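You operate a simulated robot arm through the tools that you are given. There is no shell and no other tool.

The job below is to be done with a simulated robot arm. You get a single attempt, and the scene is never put back.

JOB
Put one scoop of coffee in the white filter.
Fine: use the scoop and lay it back; close the tin and the basket; leave the brown filter alone.

The check looks at the end state, three seconds after you hand in, the way a careful person would. Anything else that was tipped, shoved, dropped, spilled or broken makes it a failure.

ROBOT AND FRAMES
A 7-joint arm with a two-finger parallel gripper, fixed in place. Base frame: the origin is at the foot of the arm, x ahead of it, y to its left, z up; the work surface is at about z = 0.74. Readings come in m, rad, newtons and seconds.
With the tool pointing down near the work surface it reaches from about 0.3 to 0.68 m from the base axis. Its first joint turns from -1.152 to 1.152 rad. Payload 1.57 kg.
The tool frame sits at the grasp point between the pads (the TCP): z along the fingers, y along the line on which they close. The tips reach 0.03 m beyond it. Largest opening 0.11 m; finger width 0.024, thickness 0.012; the body of the gripper, 0.048 by 0.112 m, starts 0.078 m behind the TCP.
Orientation is that of the tool frame in the base frame, as a unit quaternion [w, x, y, z]. With the fingers straight down and closing along the base's y, the tool's x points along the base's -x, its y along +y and its z along -z.

CONTROLS
- The arm moves only by the tool move_arm. Its argument "increments" is text: rows parted by semicolons, each of 7 numbers parted by spaces: the shift along the tool's x, y, z in m, then the turn, a rotation vector about the tool's x, y, z in rad, then the finger opening in m, from 0 to 0.11. In form: x y z wx wy wz grip; .... A call has 1 to 20 rows; each row shifts and turns the commanded pose from where the row before left it, along the tool's axes as they then stand. Each row takes 0.2 s and may step no farther than 0.05 m and 0.15 rad from the row before; otherwise, or with a gripper value out of range, the whole call is refused. A pose out of reach is approached as far as the arm can. The call stops where the force on the tool passes 40 N (or 10 N more than at its start, if that is more) or the arm is blocked; 0.2 s more then pass. Each finger travels about 0.108 m/s and halts on what it meets, pressing with about 36 N; the grip force reading is that of the motor and also rises with nothing between the fingers. The clock runs only during rows and for 0.2 s after the last one: add rows that do not move to give the fingers time. The reply holds the time, the measured pose of the TCP, the force on the tool along the base axes, the opening and the grip force, in the units named above and with some noise, with the torque about the TCP (base axes, N m) and any sound that the robot's microphone picked up.
- Cameras (640 x 400 px; columns grow to the right, rows downward): "scene" is fixed at [0.1649, -0.3954, 1.4173]; the picture's right is [0.79, -0.61, 0.00], its down [-0.32, -0.41, -0.85] and it looks along [0.52, 0.68, -0.52] (base axes); focal length 306 px, centre (320, 200). "wrist" rides on the gripper at [0.07, 0.016, -0.141] in the tool frame; the picture's right is [-0.23, 0.97, 0.00], its down [-0.86, -0.20, -0.48] and it looks along [-0.47, -0.11, 0.88] (tool axes); focal length 222 px, centre (320, 200). There is no depth. A picture from a camera that has moved, and an enlarged one, comes with that camera's place and axes in the base frame and with its lens. The place of the scene camera against the robot may be out by one fixed shift of up to 0.012 m in any direction.
- camera(camera): a new picture of that camera. No time passes.
- inspect(camera, box): a new picture of the part [left, top, right, bottom] of that camera's present view, enlarged. No time passes.
- job_done(): hands the job in; it is judged then, once.

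Places have to be worked out from the pictures, the camera data and where the tool is seen. Open the gripper and draw the arm clear of the work before you hand the job in, unless the task says otherwise.

The tools are called after "Request:" by a JSON object that holds its "op" and its "data". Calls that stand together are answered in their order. move_arm: Moves the arm, as the interface text tells. Its arguments: {"type":"object","properties":{"increments":{"type":"string"}},"required":["increments"]} The other tools are called the same way: camera (camera) takes a picture; inspect (camera, box) takes an enlarged picture of a part of a camera's view; job_done () hands the job in.

At the start:

```text
clock: 0.0
position: [0.3989, 0.15, 1.2695]
orientation: [-0.001, 0.0, 1.0, 0.0]
wrist_force: [0.0, 0.1, 0.2]
torque: [0.03, -0.01, -0.01]
finger_gap: 0.11
gripper_force: 0.1
```

scene: 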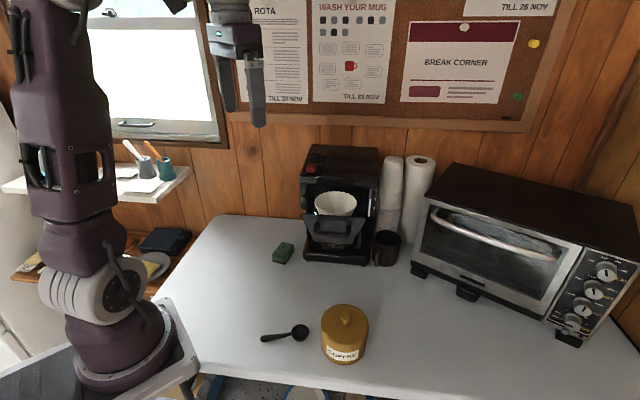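
wrist: 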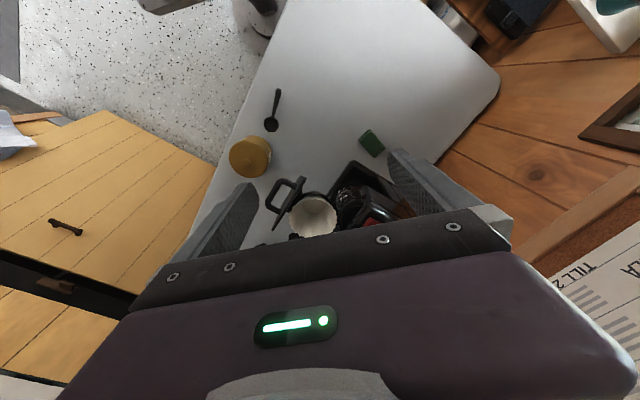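

The first pictures show a coffee tin, a scoop, and a coffee maker with its basket swung out holding a white filter. I'll enlarge the key areas before moving.

Request:
{"op": "inspect", "data": {"camera": "scene", "box": [260, 130, 460, 275]}}

Request:
{"op": "inspect", "data": {"camera": "scene", "box": [240, 280, 400, 380]}}

Request:
{"op": "inspect", "data": {"camera": "wrist", "box": [210, 70, 450, 250]}}

```text
2.76 times, centred on (360, 202) of scene
camera zoom: at [0.1649, -0.3954, 1.4173], right [0.79, -0.61, 0.0], down [-0.32, -0.41, -0.85], along [0.52, 0.68, -0.52], focal length 845 px, centre (210, 193)
```

zoom: 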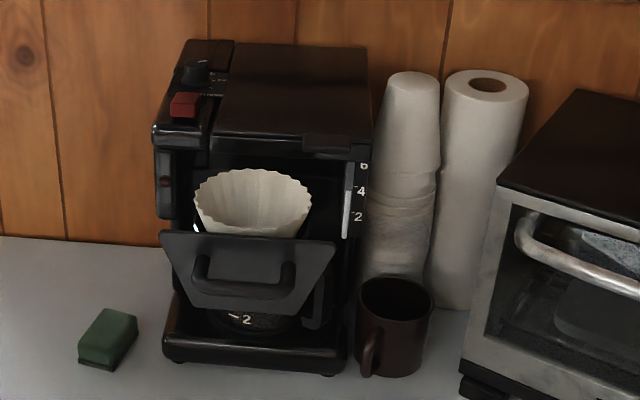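

```text
4.00 times, centred on (320, 330) of scene
camera zoom: at [0.1649, -0.3954, 1.4173], right [0.79, -0.61, 0.0], down [-0.32, -0.41, -0.85], along [0.52, 0.68, -0.52], focal length 1226 px, centre (320, -320)
```

zoom: 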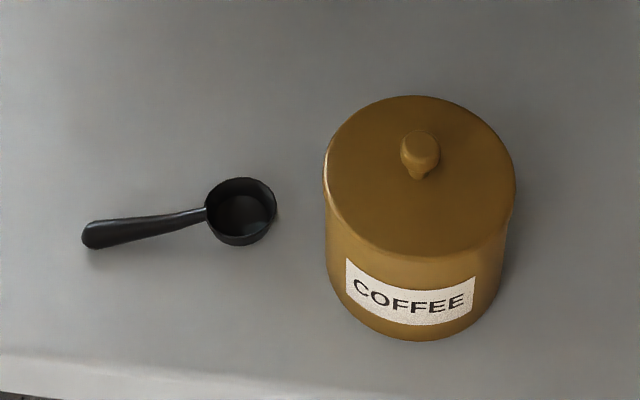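

```text
2.22 times, centred on (330, 160) of wrist
camera zoom: at [0.33, 0.1663, 1.4125], right [0.23, 0.97, 0.0], down [0.86, -0.2, 0.48], along [0.47, -0.11, -0.88], focal length 494 px, centre (298, 289)
```

zoom: 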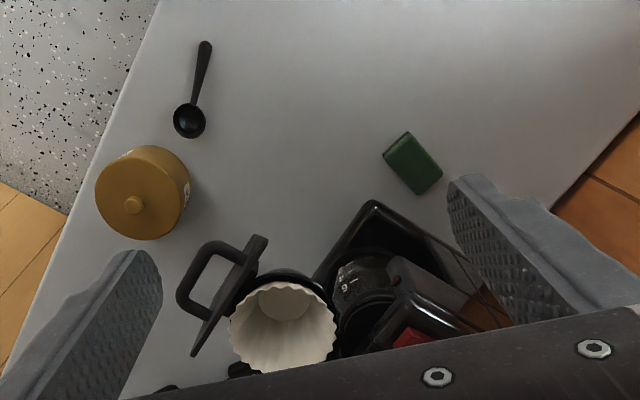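

I estimate the scoop bowl at about (0.41, 0.006), its handle end at (0.33, 0.05), the tin knob at (0.478, -0.072, 0.84), and the filter at about (0.585, 0.10, 1.01). I'll move over the scoop and tin for a better view.

Request:
{"op": "move_arm", "data": {"increments": "0.01 -0.04 0.03 0 0 0 0.11; 0.01 -0.04 0.03 0 0 0 0.11; 0.01 -0.04 0.03 0 0 0 0.11; 0.01 -0.04 0.03 0 0 0 0.11; 0.01 0 0.04 0 0 0 0.11; 0 0 0.04 0 0 0 0.11; 0 0 0.03 0 0 0 0.11; 0 0 0 0 0 0 0.11"}}

Request:
{"op": "camera", "data": {"camera": "wrist"}}

Request:
{"op": "camera", "data": {"camera": "scene"}}

```text
refused: row 1 steps farther than a row can; nothing moved
```

```text
taken
camera wrist: at [0.33, 0.1663, 1.4125], right [0.23, 0.97, 0.0], down [0.86, -0.2, 0.48], along [0.47, -0.11, -0.88], focal length 222 px, centre (320, 200)
```

wrist: 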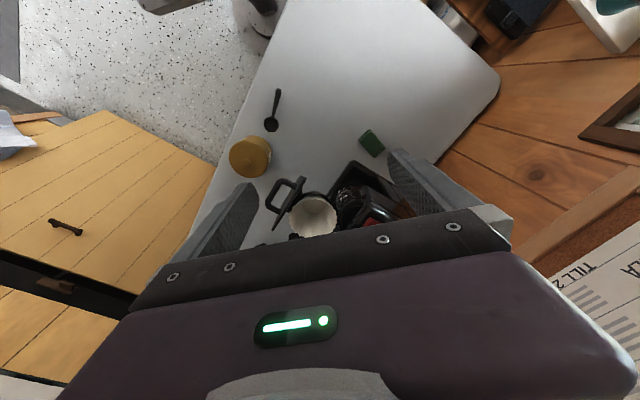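

```text
taken
```

scene: 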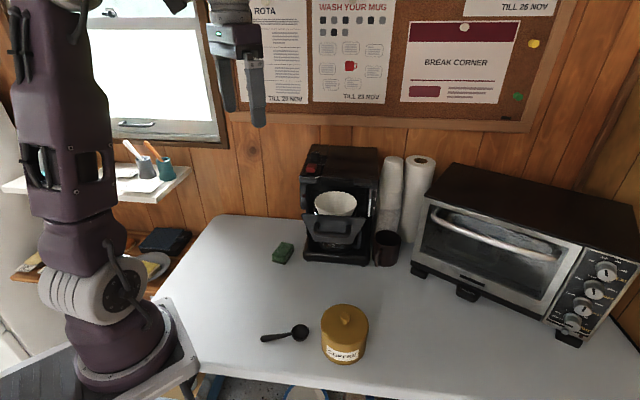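

That call was refused because the step was 0.051 m, so I'll repeat the move with smaller steps.

Request:
{"op": "move_arm", "data": {"increments": "0.01 -0.035 0.03 0 0 0 0.11; 0.01 -0.035 0.03 0 0 0 0.11; 0.01 -0.035 0.03 0 0 0 0.11; 0.01 -0.035 0.03 0 0 0 0.11; 0.01 -0.02 0.04 0 0 0 0.11; 0 0 0.04 0 0 0 0.11; 0 0 0.03 0 0 0 0.11; 0 0 0 0 0 0 0.11"}}

Request:
{"op": "camera", "data": {"camera": "wrist"}}

Request:
{"op": "camera", "data": {"camera": "scene"}}

```text
clock: 1.8
position: [0.3491, -0.0087, 1.0395]
orientation: [0.001, 0.0, 1.0, 0.001]
wrist_force: [-0.1, -0.5, 0.3]
torque: [0.0, 0.03, -0.02]
finger_gap: 0.11
gripper_force: 0.1
```

```text
taken
camera wrist: at [0.28, 0.0076, 1.1812], right [0.23, 0.97, 0.0], down [0.86, -0.2, 0.48], along [0.47, -0.11, -0.88], focal length 222 px, centre (320, 200)
```

wrist: 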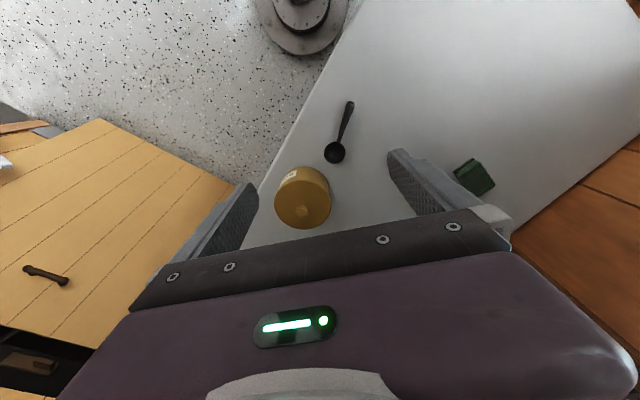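

```text
taken
```

scene: 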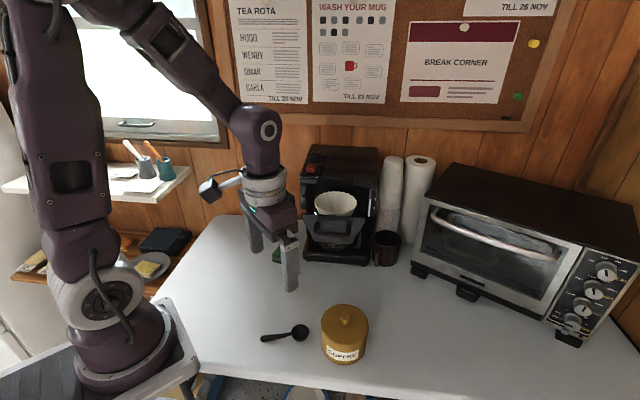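

The scoop and tin are now closer in the wrist view, so I'll enlarge them to measure.

Request:
{"op": "inspect", "data": {"camera": "wrist", "box": [255, 85, 383, 165]}}

Request:
{"op": "inspect", "data": {"camera": "wrist", "box": [245, 155, 373, 235]}}

```text
5.00 times, centred on (319, 125) of wrist
camera zoom: at [0.28, 0.0076, 1.1812], right [0.23, 0.97, 0.0], down [0.86, -0.2, 0.48], along [0.47, -0.11, -0.88], focal length 1111 px, centre (325, 575)
```

zoom: 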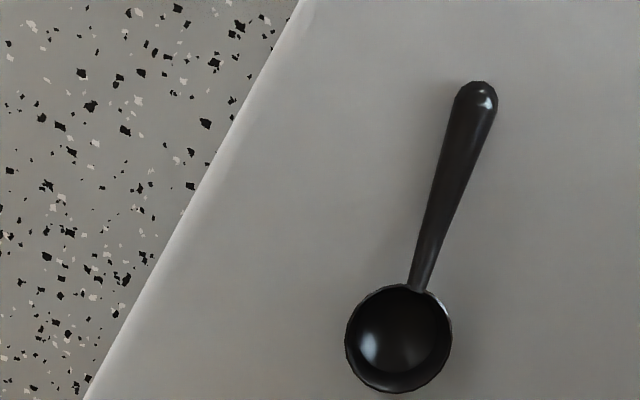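

```text
5.00 times, centred on (309, 195) of wrist
camera zoom: at [0.28, 0.0076, 1.1812], right [0.23, 0.97, 0.0], down [0.86, -0.2, 0.48], along [0.47, -0.11, -0.88], focal length 1111 px, centre (375, 225)
```

zoom: 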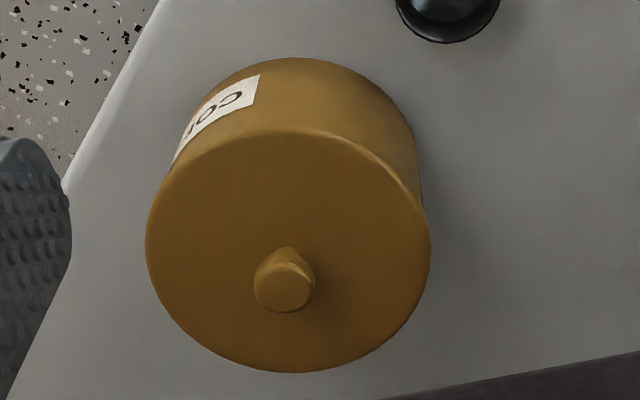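

The tin is about 0.105 m across, its lid top is near z = 0.825 and its knob top near 0.85. The scoop handle points along (-0.87, 0.48). Next I'll rise and look down on the coffee maker and basket.

Request:
{"op": "move_arm", "data": {"increments": "0 0 -0.048 0 0 0 0.11; 0 0 -0.048 0 0 0 0.11; 0 0 -0.048 0 0 0 0.11; 0 0 -0.048 0 0 0 0.11; -0.02 0.02 -0.038 0 0 0 0.11; -0.03 0.025 0 0 0 0 0.11; -0.03 0.025 0 0 0 0 0.11; -0.03 0.02 0 0 0 0 0.11; -0.02 0 0 0 0 0 0.11; 0 0 0 0 0 0 0.11"}}

Request:
{"op": "camera", "data": {"camera": "wrist"}}

Request:
{"op": "inspect", "data": {"camera": "wrist", "box": [240, 80, 440, 205]}}

```text
clock: 4.0
position: [0.479, 0.0809, 1.2713]
orientation: [0.001, 0.0, 1.0, 0.0]
wrist_force: [-0.3, -0.4, -0.3]
torque: [0.0, 0.01, 0.01]
finger_gap: 0.11
gripper_force: 0.1
```

```text
taken
camera wrist: at [0.4102, 0.0976, 1.4129], right [0.23, 0.97, 0.0], down [0.86, -0.2, 0.48], along [0.47, -0.11, -0.88], focal length 222 px, centre (320, 200)
```

wrist: 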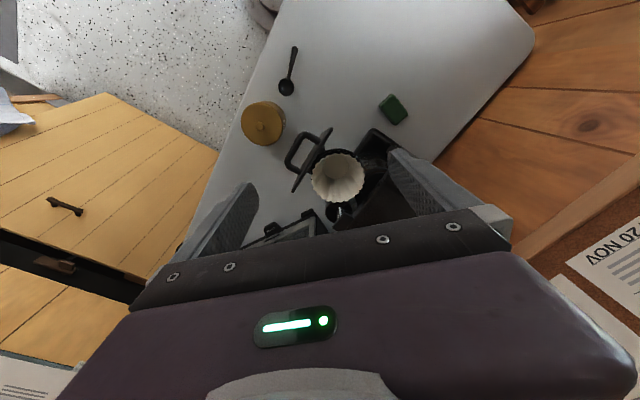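

```text
3.20 times, centred on (340, 142) of wrist
camera zoom: at [0.4102, 0.0976, 1.4129], right [0.23, 0.97, 0.0], down [0.86, -0.2, 0.48], along [0.47, -0.11, -0.88], focal length 711 px, centre (256, 384)
```

zoom: 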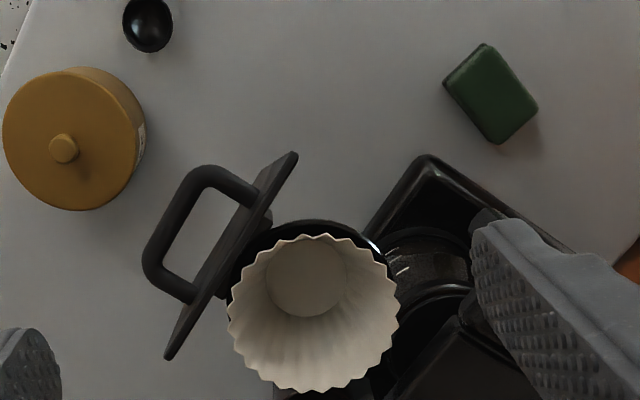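

The basket is a drawer pulled out along the machine's 45° axis. The filter centre is at about (0.59, 0.093, 0.99), the front plate's centre at about (0.544, 0.047), and the drawer closes along (+0.7, +0.7). I'll go over the tin knob at about (0.4765, -0.0725, 0.84), turning 45° so the flat side of the hand faces the basket.

Request:
{"op": "move_arm", "data": {"increments": "0.0006 -0.0384 0 0 0 0 0.11; 0.0006 -0.0384 0 0 0 0 0.11; 0.0006 -0.0384 0 0 0 0 0.11; 0.0006 -0.0384 0 0 0 0 0.11; 0 0 0.03 0 0 -0.1309 0.11; 0 0 0.03 0 0 -0.1309 0.11; 0 0 0.03 0 0 -0.1309 0.11; 0 0 0.03 0 0 -0.1309 0.08; 0 0 0.04 0 0 -0.1309 0.06; 0 0 0.04 0 0 -0.1309 0.06; 0 0 0.04 0 0 0 0.06; 0 0 0 0 0 0 0.06"}}

Request:
{"op": "camera", "data": {"camera": "wrist"}}

Request:
{"op": "camera", "data": {"camera": "scene"}}

```text
clock: 6.6
position: [0.4782, -0.0742, 1.0302]
orientation: [0.0, -0.384, 0.924, 0.0]
wrist_force: [-1.4, -0.9, -0.1]
torque: [-0.02, -0.02, -0.02]
finger_gap: 0.0601
gripper_force: 0.2
```

```text
taken
camera wrist: at [0.4178, -0.1109, 1.1729], right [-0.53, 0.85, 0.0], down [0.74, 0.46, 0.48], along [0.41, 0.25, -0.88], focal length 222 px, centre (320, 200)
```

wrist: 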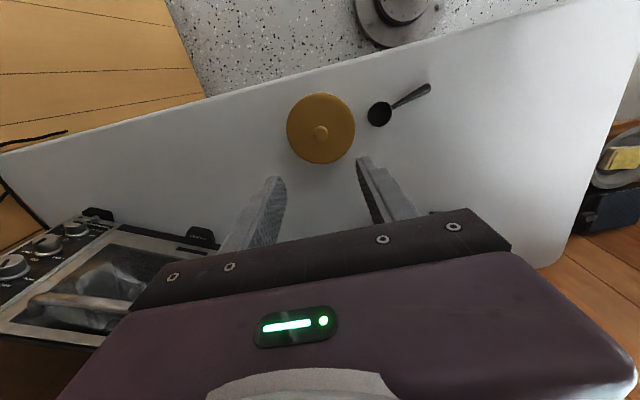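

```text
taken
```

scene: 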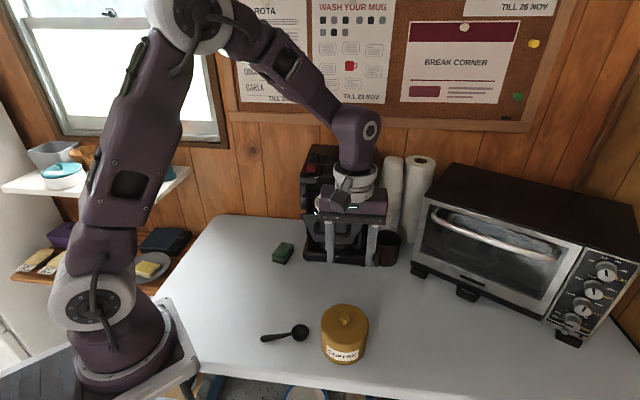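

I'm above the tin. I'll enlarge the view of the lid to refine the knob position.

Request:
{"op": "inspect", "data": {"camera": "wrist", "box": [272, 85, 384, 155]}}

Request:
{"op": "inspect", "data": {"camera": "wrist", "box": [355, 70, 451, 130]}}

```text
5.71 times, centred on (328, 120) of wrist
camera zoom: at [0.4178, -0.1109, 1.1729], right [-0.53, 0.85, 0.0], down [0.74, 0.46, 0.48], along [0.41, 0.25, -0.88], focal length 1269 px, centre (274, 657)
```

zoom: 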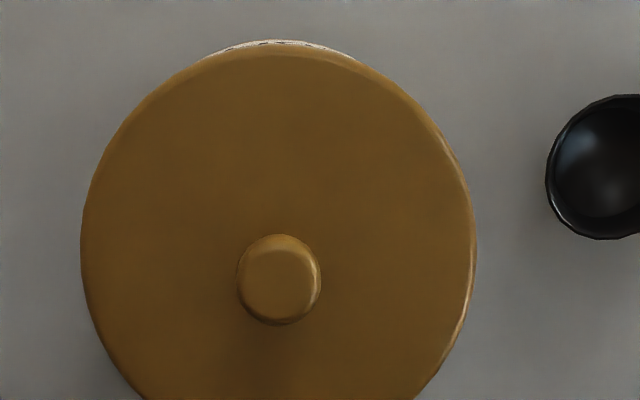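

```text
6.67 times, centred on (403, 100) of wrist
camera zoom: at [0.4178, -0.1109, 1.1729], right [-0.53, 0.85, 0.0], down [0.74, 0.46, 0.48], along [0.41, 0.25, -0.88], focal length 1481 px, centre (-233, 867)
```

zoom: 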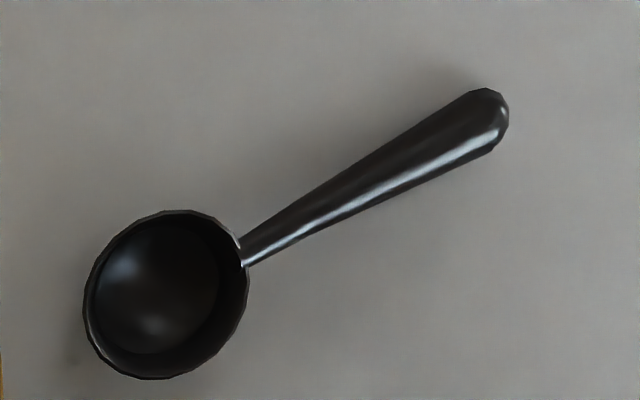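

The knob measures (0.4764, -0.0735) from here, right under the tool. I'll descend to TCP z ≈ 0.852, so the tips sit just above the lid.

Request:
{"op": "move_arm", "data": {"increments": "0 0 0.04 0 0 0 0.06; 0 0 0.04 0 0 0 0.06; 0 0 0.04 0 0 0 0.06; 0 0 0.03 0 0 0 0.06; 0 0 0.015 0 0 0 0.06; 0 0 0.0065 0 0 0 0.06; 0 0 0.0065 0 0 0 0.06; 0 0 0 0 0 0 0.06"}}

Request:
{"op": "camera", "data": {"camera": "scene"}}

Request:
{"op": "inspect", "data": {"camera": "scene", "box": [280, 230, 424, 320]}}

Request:
{"op": "camera", "data": {"camera": "wrist"}}

```text
clock: 8.4
position: [0.4769, -0.0739, 0.8514]
orientation: [0.0, -0.383, 0.924, 0.0]
wrist_force: [0.7, 0.8, -0.7]
torque: [0.02, 0.0, 0.03]
finger_gap: 0.0601
gripper_force: 0.0
```

```text
taken
```

scene: 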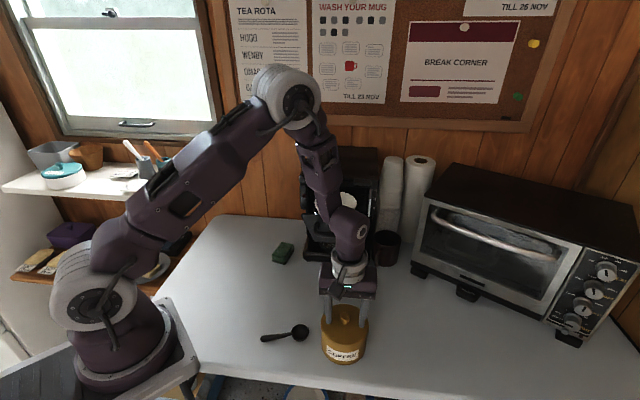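

```text
4.44 times, centred on (352, 275) of scene
camera zoom: at [0.1649, -0.3954, 1.4173], right [0.79, -0.61, 0.0], down [-0.32, -0.41, -0.85], along [0.52, 0.68, -0.52], focal length 1362 px, centre (178, -133)
```

zoom: 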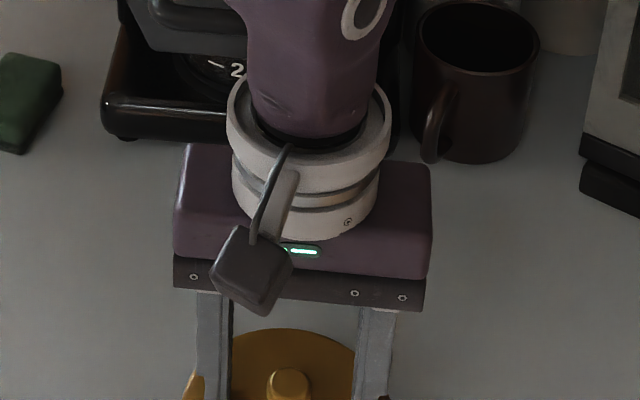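

```text
taken
camera wrist: at [0.4167, -0.1116, 0.9938], right [-0.53, 0.85, 0.0], down [0.75, 0.46, 0.48], along [0.41, 0.25, -0.88], focal length 222 px, centre (320, 200)
```

wrist: 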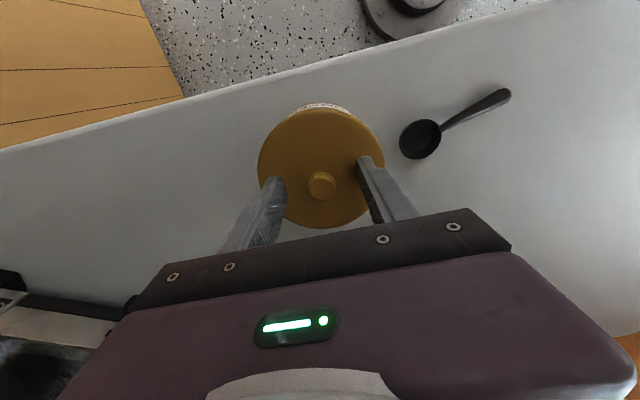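

The fingers straddle the knob just above the lid. Closing on the knob.

Request:
{"op": "move_arm", "data": {"increments": "0 0 0 0 0 0 0.0; 0 0 0 0 0 0 0.0; 0 0 0 0 0 0 0.0; 0 0 0 0 0 0 0.0"}}

Request:
{"op": "camera", "data": {"camera": "wrist"}}

```text
clock: 9.4
position: [0.4774, -0.0739, 0.8512]
orientation: [0.0, -0.382, 0.924, 0.0]
wrist_force: [1.1, 0.7, 0.0]
torque: [-0.01, -0.01, 0.01]
finger_gap: 0.0204
gripper_force: 34.1
heard: snap
```

```text
taken
camera wrist: at [0.4167, -0.1116, 0.9939], right [-0.53, 0.85, 0.0], down [0.75, 0.46, 0.48], along [0.41, 0.25, -0.88], focal length 222 px, centre (320, 200)
```

wrist: 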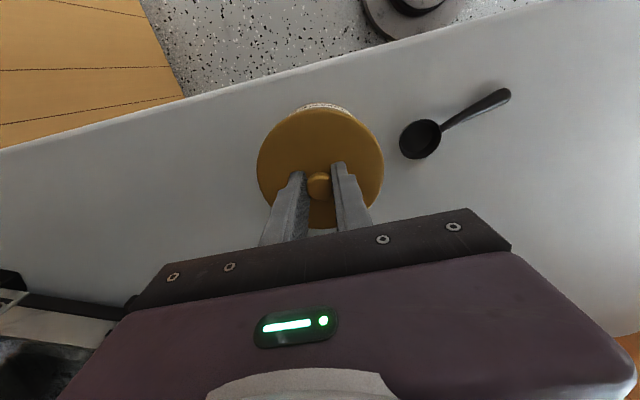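

The knob is gripped with a 20 mm gap, and a snap was heard. I'll lift slowly and watch the force.

Request:
{"op": "move_arm", "data": {"increments": "0 0 -0.005 0 0 0 0; 0 0 -0.005 0 0 0 0; 0 0 -0.01 0 0 0 0; 0 0 -0.01 0 0 0 0; 0 0 -0.01 0 0 0 0; 0 0 0 0 0 0 0"}}

Request:
{"op": "camera", "data": {"camera": "wrist"}}

Request:
{"op": "inspect", "data": {"camera": "scene", "box": [280, 270, 424, 370]}}

```text
clock: 10.8
position: [0.4774, -0.0735, 0.8918]
orientation: [0.0, -0.383, 0.924, -0.001]
wrist_force: [0.3, -0.9, -0.1]
torque: [0.04, -0.03, 0.0]
finger_gap: 0.0204
gripper_force: 34.2
```

```text
taken
camera wrist: at [0.4172, -0.1107, 1.0339], right [-0.53, 0.85, 0.0], down [0.75, 0.46, 0.48], along [0.41, 0.25, -0.88], focal length 222 px, centre (320, 200)
```

wrist: 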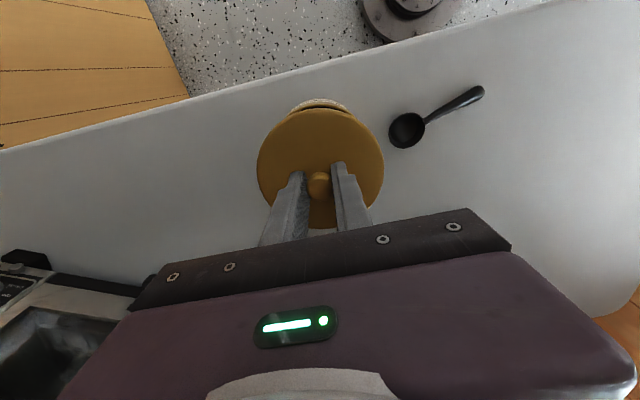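

```text
4.00 times, centred on (352, 320) of scene
camera zoom: at [0.1649, -0.3954, 1.4173], right [0.79, -0.61, 0.0], down [-0.32, -0.41, -0.85], along [0.52, 0.68, -0.52], focal length 1226 px, centre (192, -280)
```

zoom: 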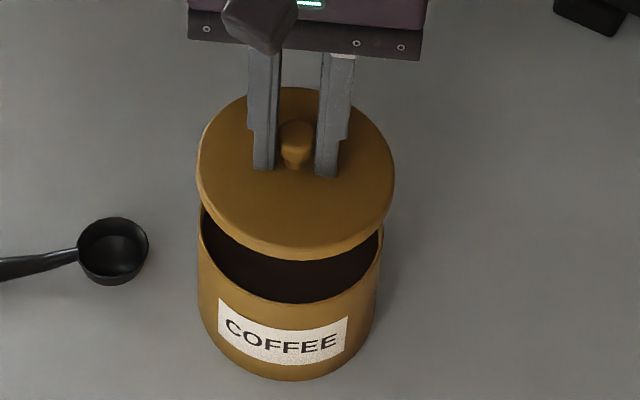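

The lid came off cleanly and is about 12 mm thick, with dark coffee fairly high inside the tin. I'll carry the lid back from the basket toward -x, then over to clear table near (0.39, 0.20).

Request:
{"op": "move_arm", "data": {"increments": "0 0 -0.04 0 0 0 0; 0.0306 0.0306 0 0 0 0 0; 0.0306 0.0306 0 0 0 0 0; -0.0322 0.0322 0 0 0 0 0; -0.0322 0.0322 0 0 0 0 0; -0.0322 0.0322 0 0 0 0 0; -0.0322 0.0322 0 0 0 0 0; -0.0322 0.0322 0 0 0 0 0; -0.0322 0.0322 0 0 0 0 0; 0 0 0.04 0 0 0 0; 0 0 0.04 0 0 0 0; 0 0 0.03 0 0 0 0; 0 0 0 0 0 0 0"}}

Request:
{"op": "camera", "data": {"camera": "scene"}}

Request:
{"op": "inspect", "data": {"camera": "scene", "box": [290, 290, 402, 370]}}

Request:
{"op": "inspect", "data": {"camera": "scene", "box": [140, 210, 300, 330]}}

Request:
{"op": "camera", "data": {"camera": "wrist"}}

```text
clock: 13.6
position: [0.3891, 0.1988, 0.8201]
orientation: [0.0, -0.384, 0.923, 0.0]
wrist_force: [-0.3, 0.6, -0.1]
torque: [-0.01, -0.03, 0.0]
finger_gap: 0.0204
gripper_force: 34.2
```

```text
taken
```

scene: 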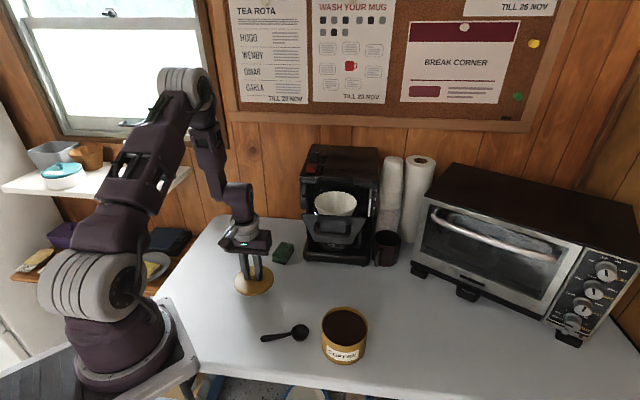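

```text
5.00 times, centred on (346, 330) of scene
camera zoom: at [0.1649, -0.3954, 1.4173], right [0.79, -0.61, 0.0], down [-0.32, -0.41, -0.85], along [0.52, 0.68, -0.52], focal length 1532 px, centre (190, -450)
```

zoom: 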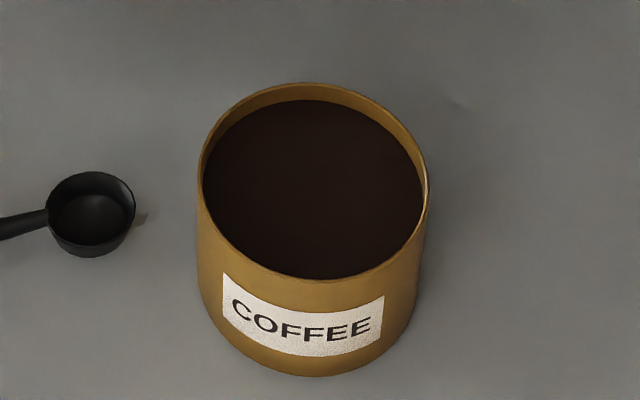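

```text
3.33 times, centred on (220, 270) of scene
camera zoom: at [0.1649, -0.3954, 1.4173], right [0.79, -0.61, 0.0], down [-0.32, -0.41, -0.85], along [0.52, 0.68, -0.52], focal length 1021 px, centre (653, -33)
```

zoom: 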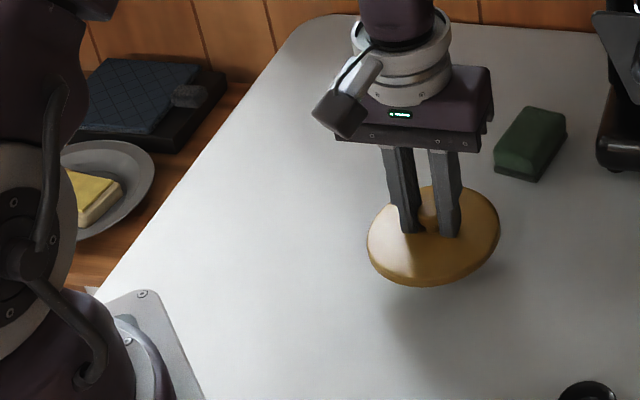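

```text
taken
camera wrist: at [0.3285, 0.1621, 0.9624], right [-0.53, 0.85, 0.0], down [0.75, 0.46, 0.48], along [0.41, 0.25, -0.88], focal length 222 px, centre (320, 200)
```

wrist: 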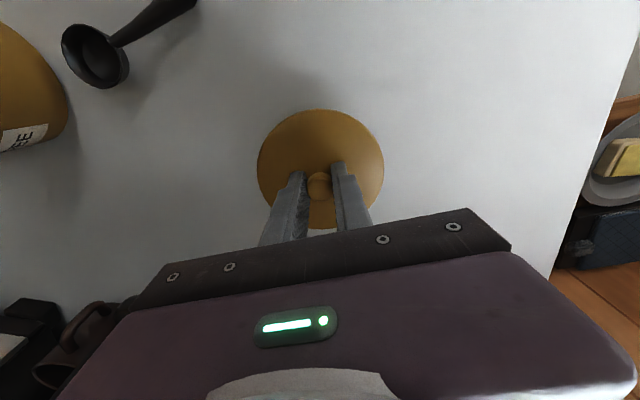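

The coffee surface sits only about 8 mm below the tin's rim. I'll now lower the lid gently until it touches the table.

Request:
{"op": "move_arm", "data": {"increments": "0 0 0.01 0 0 0 0; 0 0 0.008 0 0 0 0; 0 0 0.004 0 0 0 0; 0 0 0.003 0 0 0 0; 0 0 0.002 0 0 0 0; 0 0 0 0 0 0 0"}}

Request:
{"op": "inspect", "data": {"camera": "scene", "box": [200, 240, 300, 310]}}

```text
clock: 15.0
position: [0.3907, 0.1992, 0.7947]
orientation: [0.0, -0.383, 0.924, 0.0]
wrist_force: [-0.1, 0.1, -0.4]
torque: [0.02, -0.04, 0.01]
finger_gap: 0.0202
gripper_force: 33.6
```

```text
5.71 times, centred on (250, 275) of scene
camera zoom: at [0.1649, -0.3954, 1.4173], right [0.79, -0.61, 0.0], down [-0.32, -0.41, -0.85], along [0.52, 0.68, -0.52], focal length 1751 px, centre (720, -229)
```

zoom: 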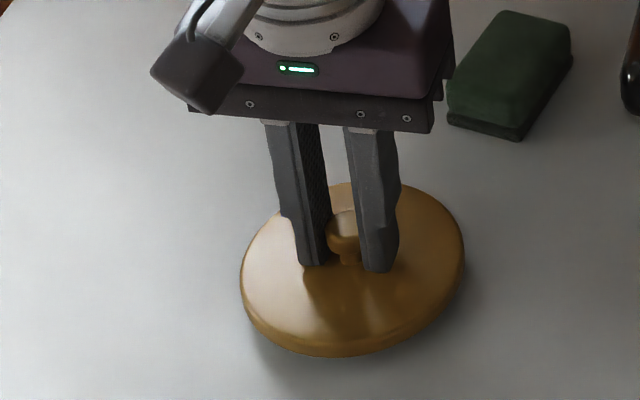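

The lid is still slightly above the table with no contact force. I'll keep lowering in 1–2 mm steps.

Request:
{"op": "move_arm", "data": {"increments": "0 0 0.002 0 0 0 0; 0 0 0.002 0 0 0 0; 0 0 0 0 0 0 0"}}

Request:
{"op": "move_arm", "data": {"increments": "0 0 0.002 0 0 0 0; 0 0 0 0 0 0 0"}}

Request:
{"op": "move_arm", "data": {"increments": "0 0 0.002 0 0 0 0; 0 0 0 0 0 0 0"}}

```text
clock: 15.8
position: [0.391, 0.1993, 0.7891]
orientation: [0.0, -0.383, 0.924, 0.0]
wrist_force: [-0.8, -0.2, 0.3]
torque: [-0.01, 0.03, -0.01]
finger_gap: 0.0202
gripper_force: 34.0
```

```text
clock: 16.4
position: [0.3905, 0.1991, 0.7889]
orientation: [0.0, -0.383, 0.924, 0.0]
wrist_force: [0.1, -0.1, -0.3]
torque: [0.02, 0.02, 0.05]
finger_gap: 0.0205
gripper_force: 34.2
```

```text
clock: 17.0
position: [0.3911, 0.1989, 0.7879]
orientation: [0.0, -0.382, 0.924, 0.0]
wrist_force: [-0.3, -0.4, -1.1]
torque: [0.0, 0.01, 0.05]
finger_gap: 0.0206
gripper_force: 33.8
```

Request:
{"op": "move_arm", "data": {"increments": "0 0 0.002 0 0 0 0; 0 0 0 0 0 0 0; 0 0 0 0 0 0 0"}}

Request:
{"op": "inspect", "data": {"camera": "scene", "box": [200, 240, 300, 310]}}

```text
clock: 17.8
position: [0.3905, 0.1996, 0.7855]
orientation: [0.001, -0.383, 0.924, 0.0]
wrist_force: [-0.2, -0.4, -0.7]
torque: [-0.01, 0.0, -0.01]
finger_gap: 0.0204
gripper_force: 34.6
```

```text
5.71 times, centred on (250, 275) of scene
camera zoom: at [0.1649, -0.3954, 1.4173], right [0.79, -0.61, 0.0], down [-0.32, -0.41, -0.85], along [0.52, 0.68, -0.52], focal length 1751 px, centre (720, -229)
```

zoom: 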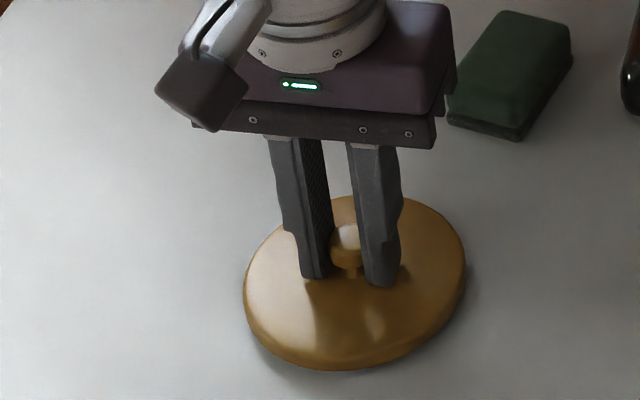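

No contact force yet and a small shadow gap is still visible, so I'll keep lowering in small steps.

Request:
{"op": "move_arm", "data": {"increments": "0 0 0.0015 0 0 0 0; 0 0 0 0 0 0 0"}}

Request:
{"op": "move_arm", "data": {"increments": "0 0 0.0015 0 0 0 0; 0 0 0 0 0 0 0"}}

Request:
{"op": "move_arm", "data": {"increments": "0 0 0.0015 0 0 0 0; 0 0 0 0 0 0 0"}}

```text
clock: 18.4
position: [0.3902, 0.1994, 0.7835]
orientation: [0.0, -0.383, 0.924, 0.0]
wrist_force: [-1.2, -1.3, 12.6]
torque: [0.01, 0.13, 0.03]
finger_gap: 0.0202
gripper_force: 34.3
```

```text
clock: 18.9
position: [0.39, 0.1982, 0.7839]
orientation: [0.0, -0.382, 0.924, 0.0]
wrist_force: [-3.8, -1.3, 12.4]
torque: [-0.06, 0.07, -0.03]
finger_gap: 0.0205
gripper_force: 34.1
stopped in row 2: the force on the tool passed its limit at 42 N (the readings are from after the stop); the commanded pose is now the measured one
```

```text
clock: 19.3
position: [0.3914, 0.2002, 0.7837]
orientation: [0.001, -0.383, 0.924, 0.0]
wrist_force: [-3.7, -1.8, 15.7]
torque: [0.04, 0.16, 0.08]
finger_gap: 0.0204
gripper_force: 34.2
stopped in row 2: the force on the tool passed its limit at 48 N (the readings are from after the stop); the commanded pose is now the measured one
```

The lid is resting on the table, with a clear contact force at TCP z ≈ 0.784. I'll release it and rise straight up.

Request:
{"op": "move_arm", "data": {"increments": "0 0 -0.0005 0 0 0 0.03; 0 0 0 0 0 0 0.06; 0 0 0 0 0 0 0.06; 0 0 -0.02 0 0 0 0.06; 0 0 -0.03 0 0 0 0.06; 0 0 -0.04 0 0 0 0.06; 0 0 -0.04 0 0 0 0.06; 0 0 0 0 0 0 0.06"}}

Request:
{"op": "camera", "data": {"camera": "wrist"}}

Request:
{"op": "camera", "data": {"camera": "scene"}}

```text
clock: 21.1
position: [0.3913, 0.199, 0.916]
orientation: [0.001, -0.382, 0.924, 0.001]
wrist_force: [0.2, -0.1, -0.2]
torque: [-0.01, 0.02, -0.01]
finger_gap: 0.06
gripper_force: 0.1
```

```text
taken
camera wrist: at [0.3317, 0.161, 1.0575], right [-0.53, 0.85, 0.0], down [0.74, 0.46, 0.48], along [0.41, 0.25, -0.88], focal length 222 px, centre (320, 200)
```

wrist: 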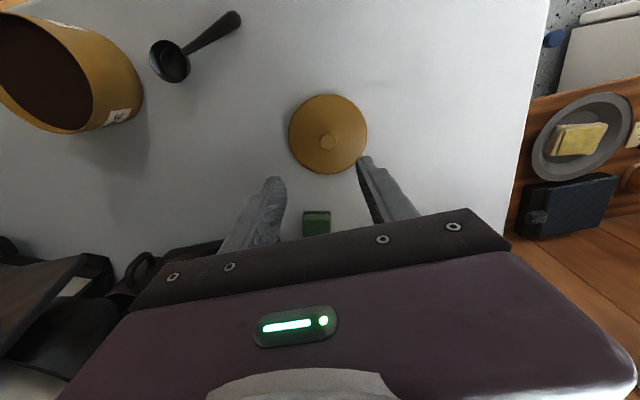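

```text
taken
```

scene: 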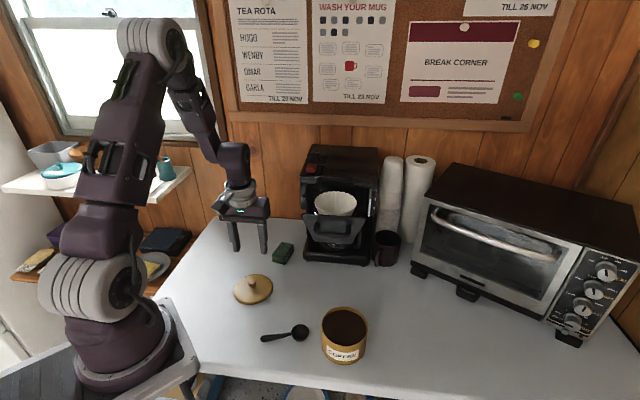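

The lid lies flat at (0.391, 0.199). Next I'll go above the scoop handle's grasp point, about (0.3525, 0.039), and turn so the fingers close across the handle.

Request:
{"op": "move_arm", "data": {"increments": "0.0351 -0.0215 0 0 0 0 0.06; 0.0351 -0.0215 0 0 0 0 0.06; 0.0351 -0.0215 0 0 0 0 0.06; 0.0351 -0.0215 0 0 0 0 0.06; 0 0 0 0 0 0.1435 0.06; 0 0 0 0 0 0.1435 0.06; 0 0 0 0 0 0.1435 0.06; 0 0 0 0 0 0.1435 0.06; 0 0 0 0 0 0.1435 0.06; 0 0 0 0 0 0.1435 0.06; 0 0 0 0 0 0.1435 0.06; 0 0 0 0 0 0.1435 0.06; 0 0 0 0 0 0.1435 0.06; 0 0 0 0 0 0 0.06"}}

Request:
{"op": "camera", "data": {"camera": "wrist"}}

Request:
{"op": "inspect", "data": {"camera": "wrist", "box": [240, 100, 400, 200]}}

Request:
{"op": "camera", "data": {"camera": "scene"}}

```text
clock: 24.1
position: [0.3526, 0.039, 0.9127]
orientation: [0.001, 0.252, 0.968, 0.001]
wrist_force: [0.3, -0.3, -0.3]
torque: [0.01, 0.0, -0.02]
finger_gap: 0.0601
gripper_force: 0.1
```

```text
taken
camera wrist: at [0.2993, 0.0877, 1.0554], right [0.67, 0.74, 0.0], down [0.65, -0.59, 0.48], along [0.36, -0.32, -0.88], focal length 222 px, centre (320, 200)
```

wrist: 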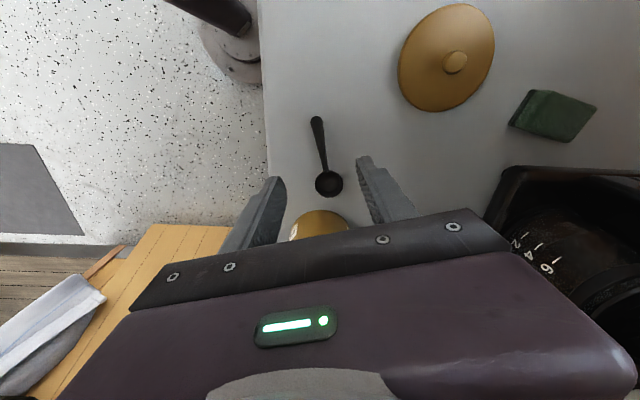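

```text
4.00 times, centred on (320, 150) of wrist
camera zoom: at [0.2993, 0.0877, 1.0554], right [0.67, 0.74, 0.0], down [0.65, -0.59, 0.48], along [0.36, -0.32, -0.88], focal length 888 px, centre (320, 400)
```

zoom: 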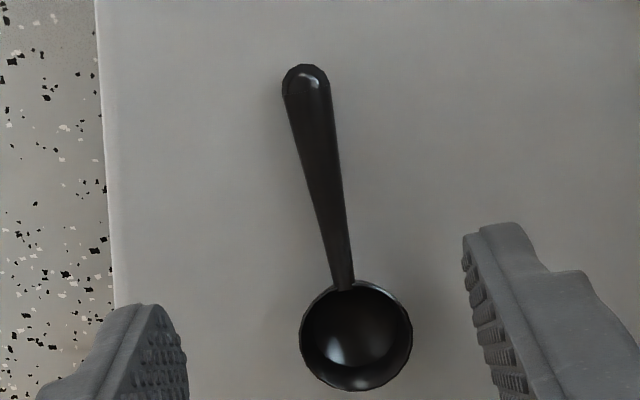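

```text
taken
```

scene: 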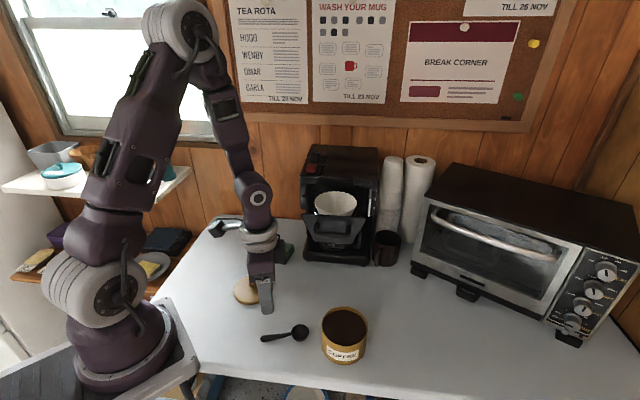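

From this view the handle axis runs at about 149°, passing through about (0.3516, 0.040), almost exactly under the tool. I'll turn 2° more and descend over the handle.

Request:
{"op": "move_arm", "data": {"increments": "0 0 0.04 0 0 0.03 0.06; 0 0 0.04 0 0 0 0.05; 0 0 0.03 0 0 0 0.05; 0 0 0.015 0 0 0 0.05; 0 0 0.008 0 0 0 0.05; 0 0 0.004 0 0 0 0.05; 0 0 0 0 0 0 0.05"}}

Request:
{"op": "camera", "data": {"camera": "wrist"}}

Request:
{"op": "inspect", "data": {"camera": "scene", "box": [230, 280, 342, 350]}}

```text
clock: 25.7
position: [0.3523, 0.0409, 0.7776]
orientation: [0.0, 0.265, 0.964, 0.001]
wrist_force: [-0.5, 0.2, 0.6]
torque: [0.02, -0.03, -0.02]
finger_gap: 0.0504
gripper_force: 0.1
```

```text
taken
camera wrist: at [0.3009, 0.0903, 0.9186], right [0.69, 0.72, 0.0], down [0.63, -0.61, 0.48], along [0.35, -0.33, -0.88], focal length 222 px, centre (320, 200)
```

wrist: 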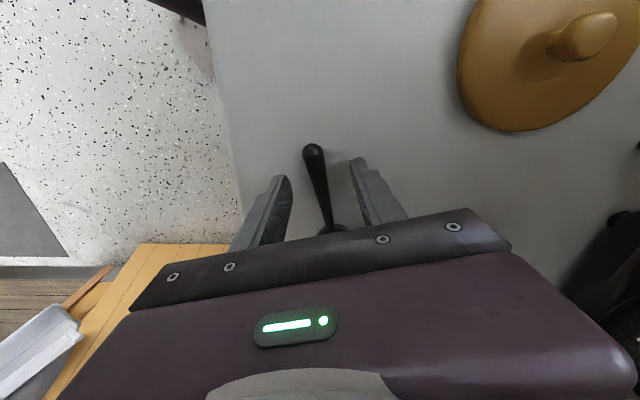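

```text
5.71 times, centred on (286, 315) of scene
camera zoom: at [0.1649, -0.3954, 1.4173], right [0.79, -0.61, 0.0], down [-0.32, -0.41, -0.85], along [0.52, 0.68, -0.52], focal length 1751 px, centre (514, -457)
```

zoom: 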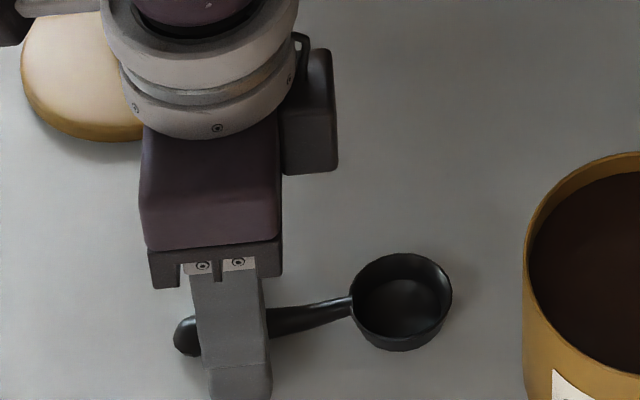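

The handle lies between the fingers with the bowl clear of them. I'll go 3 mm lower and close.

Request:
{"op": "move_arm", "data": {"increments": "0 0 0.003 0 0 0 0.05; 0 0 0 0 0 0 0.03; 0 0 0 0 0 0 0.015; 0 0 0 0 0 0 0; 0 0 0 0 0 0 0; 0 0 0 0 0 0 0"}}

Request:
{"op": "inspect", "data": {"camera": "scene", "box": [230, 280, 342, 350]}}

Request:
{"op": "camera", "data": {"camera": "wrist"}}

```text
clock: 27.1
position: [0.3515, 0.0407, 0.7728]
orientation: [0.0, 0.265, 0.964, 0.001]
wrist_force: [-0.1, -0.4, 5.4]
torque: [0.03, 0.03, -0.04]
finger_gap: 0.0124
gripper_force: 28.9
```

```text
5.71 times, centred on (286, 315) of scene
camera zoom: at [0.1648, -0.3954, 1.4173], right [0.79, -0.61, 0.0], down [-0.32, -0.41, -0.85], along [0.52, 0.68, -0.52], focal length 1751 px, centre (514, -457)
```

zoom: 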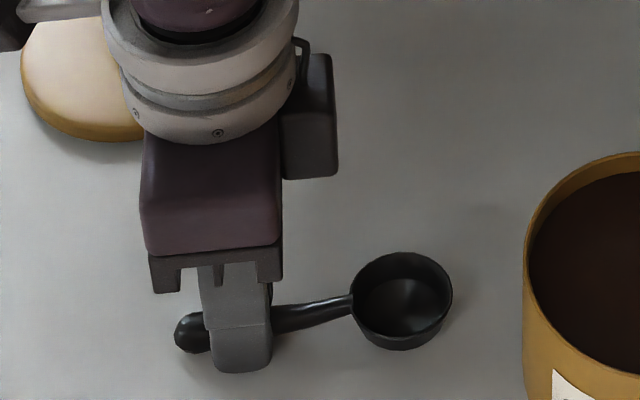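

```text
taken
camera wrist: at [0.3009, 0.0906, 0.9156], right [0.69, 0.72, 0.0], down [0.63, -0.61, 0.48], along [0.35, -0.33, -0.88], focal length 222 px, centre (320, 200)
```

wrist: 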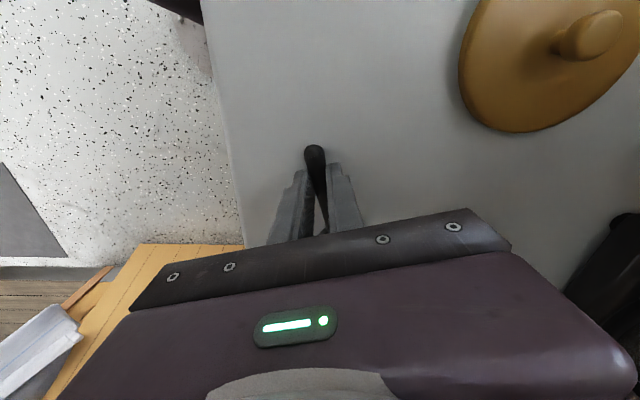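

The handle is gripped with a 12.4 mm gap. I'll lift straight up and check the hold.

Request:
{"op": "move_arm", "data": {"increments": "0 0 -0.005 0 0 0 0; 0 0 -0.01 0 0 0 0; 0 0 -0.02 0 0 0 0; 0 0 -0.03 0 0 0 0; 0 0 -0.04 0 0 0 0; 0 0 -0.04 0 0 0 0; 0 0 0 0 0 0 0; 0 0 0 0 0 0 0"}}

Request:
{"op": "camera", "data": {"camera": "scene"}}

Request:
{"op": "inspect", "data": {"camera": "scene", "box": [230, 230, 342, 300]}}

Request:
{"op": "camera", "data": {"camera": "wrist"}}

```text
clock: 28.9
position: [0.3532, 0.0376, 0.9189]
orientation: [0.002, 0.265, 0.964, 0.001]
wrist_force: [0.0, -0.3, 0.0]
torque: [-0.05, 0.0, -0.05]
finger_gap: 0.0122
gripper_force: 29.5
```

```text
taken
```

scene: 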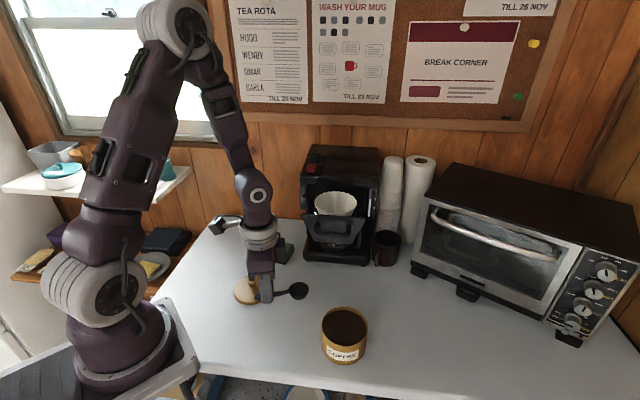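

```text
5.71 times, centred on (286, 265) of scene
camera zoom: at [0.1648, -0.3954, 1.4173], right [0.79, -0.61, 0.0], down [-0.32, -0.41, -0.85], along [0.52, 0.68, -0.52], focal length 1751 px, centre (514, -171)
```

zoom: 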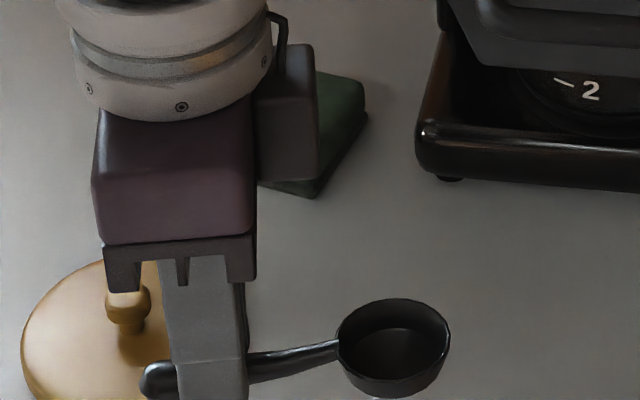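

```text
taken
camera wrist: at [0.3013, 0.0883, 1.0609], right [0.69, 0.72, 0.0], down [0.63, -0.61, 0.48], along [0.35, -0.33, -0.88], focal length 222 px, centre (320, 200)
```

wrist: 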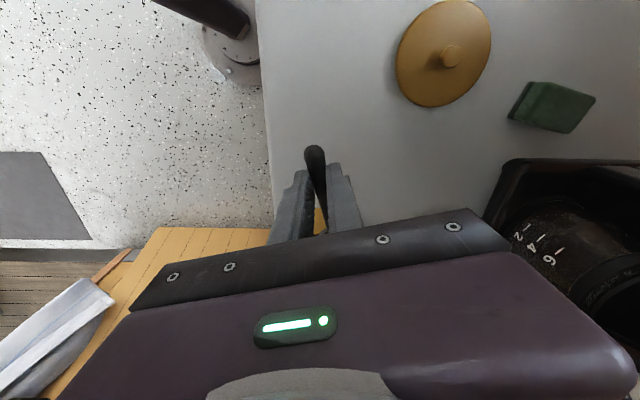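

The scoop is held firmly and level. I'll bring it above the tin with the handle parallel to the basket front and test the bowl-down pitch in the air at z ≈ 1.0.

Request:
{"op": "move_arm", "data": {"increments": "0 0 -0.04 0 0 0.125 0; 0 0 -0.04 0 0 0.1225 0; -0.041 0.0027 0 0 0 0 0; -0.041 0.0027 0 0 0 0 0; -0.041 0.0027 0 0 0 0 0; 0 0 0 0 0 0 0; 0 0 0 0 0 0 0"}}

Request:
{"op": "camera", "data": {"camera": "scene"}}

Request:
{"op": "camera", "data": {"camera": "wrist"}}

```text
clock: 30.5
position: [0.4463, -0.0427, 0.9983]
orientation: [0.0, 0.382, 0.924, 0.001]
wrist_force: [0.8, -0.7, 0.2]
torque: [0.0, 0.03, 0.02]
finger_gap: 0.0121
gripper_force: 28.9
```

```text
taken
```

scene: 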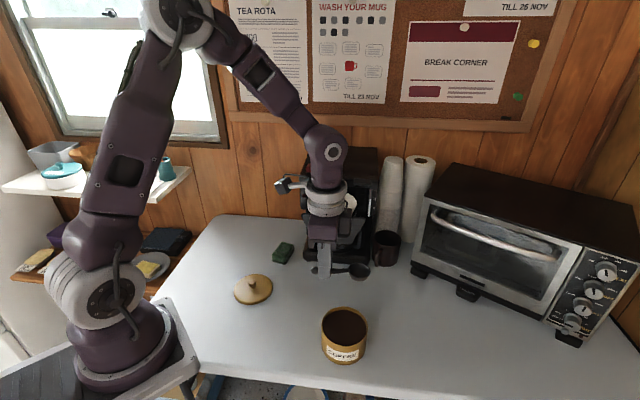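

```text
taken
camera wrist: at [0.4069, 0.0189, 1.1403], right [0.85, 0.53, 0.0], down [0.46, -0.75, 0.48], along [0.26, -0.4, -0.88], focal length 222 px, centre (320, 200)
```

wrist: 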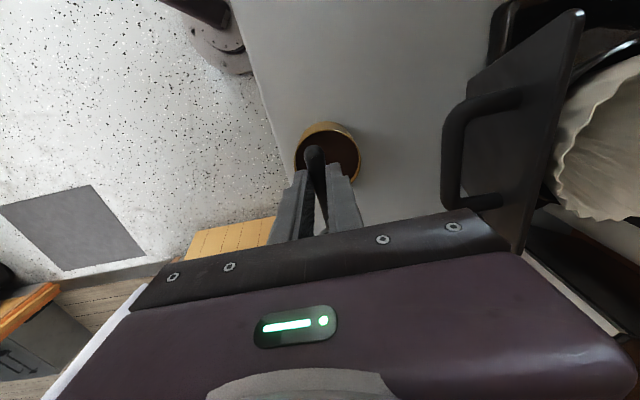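

The basket handle bar is at about (0.515, 0.022, 0.985), leaving roughly 4 cm between it and the hand on this line. I'll try the 50° bowl-down pitch in the air.

Request:
{"op": "move_arm", "data": {"increments": "0 0 0 0 0.1454 0 0; 0 0 0 0 0.1454 0 0; 0 0 0 0 0.1454 0 0; 0 0 0 0 0.1454 0 0; 0 0 0 0 0.1454 0 0; 0 0 0 0 0.1454 0 0; 0 0 0 0 0 0 0; 0 0 0 0 0 0 0"}}

Request:
{"op": "camera", "data": {"camera": "scene"}}

Request:
{"op": "inspect", "data": {"camera": "scene", "box": [272, 180, 432, 280]}}

Request:
{"op": "camera", "data": {"camera": "wrist"}}

```text
clock: 32.3
position: [0.4451, -0.0406, 0.9974]
orientation: [-0.39, 0.345, 0.838, 0.162]
wrist_force: [0.1, 0.0, -0.5]
torque: [0.02, 0.02, 0.0]
finger_gap: 0.0122
gripper_force: 29.6
```

```text
taken
```

scene: 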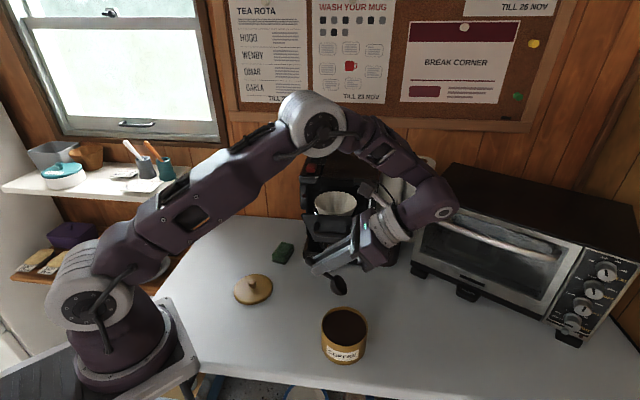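

```text
4.00 times, centred on (352, 230) of scene
camera zoom: at [0.1649, -0.3954, 1.4173], right [0.79, -0.61, 0.0], down [-0.32, -0.41, -0.85], along [0.52, 0.68, -0.52], focal length 1226 px, centre (192, 80)
```

zoom: 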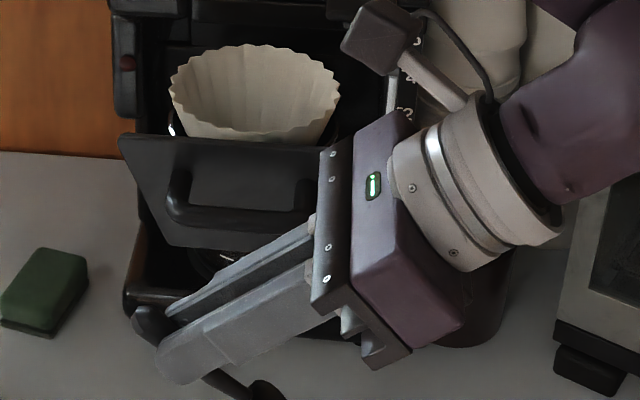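

```text
taken
camera wrist: at [0.502, -0.0744, 1.1436], right [0.79, 0.59, -0.17], down [0.51, -0.79, -0.35], along [-0.34, 0.19, -0.92], focal length 222 px, centre (320, 200)
```

wrist: 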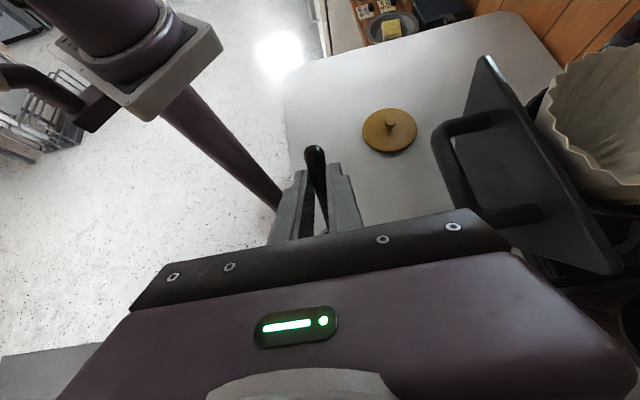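

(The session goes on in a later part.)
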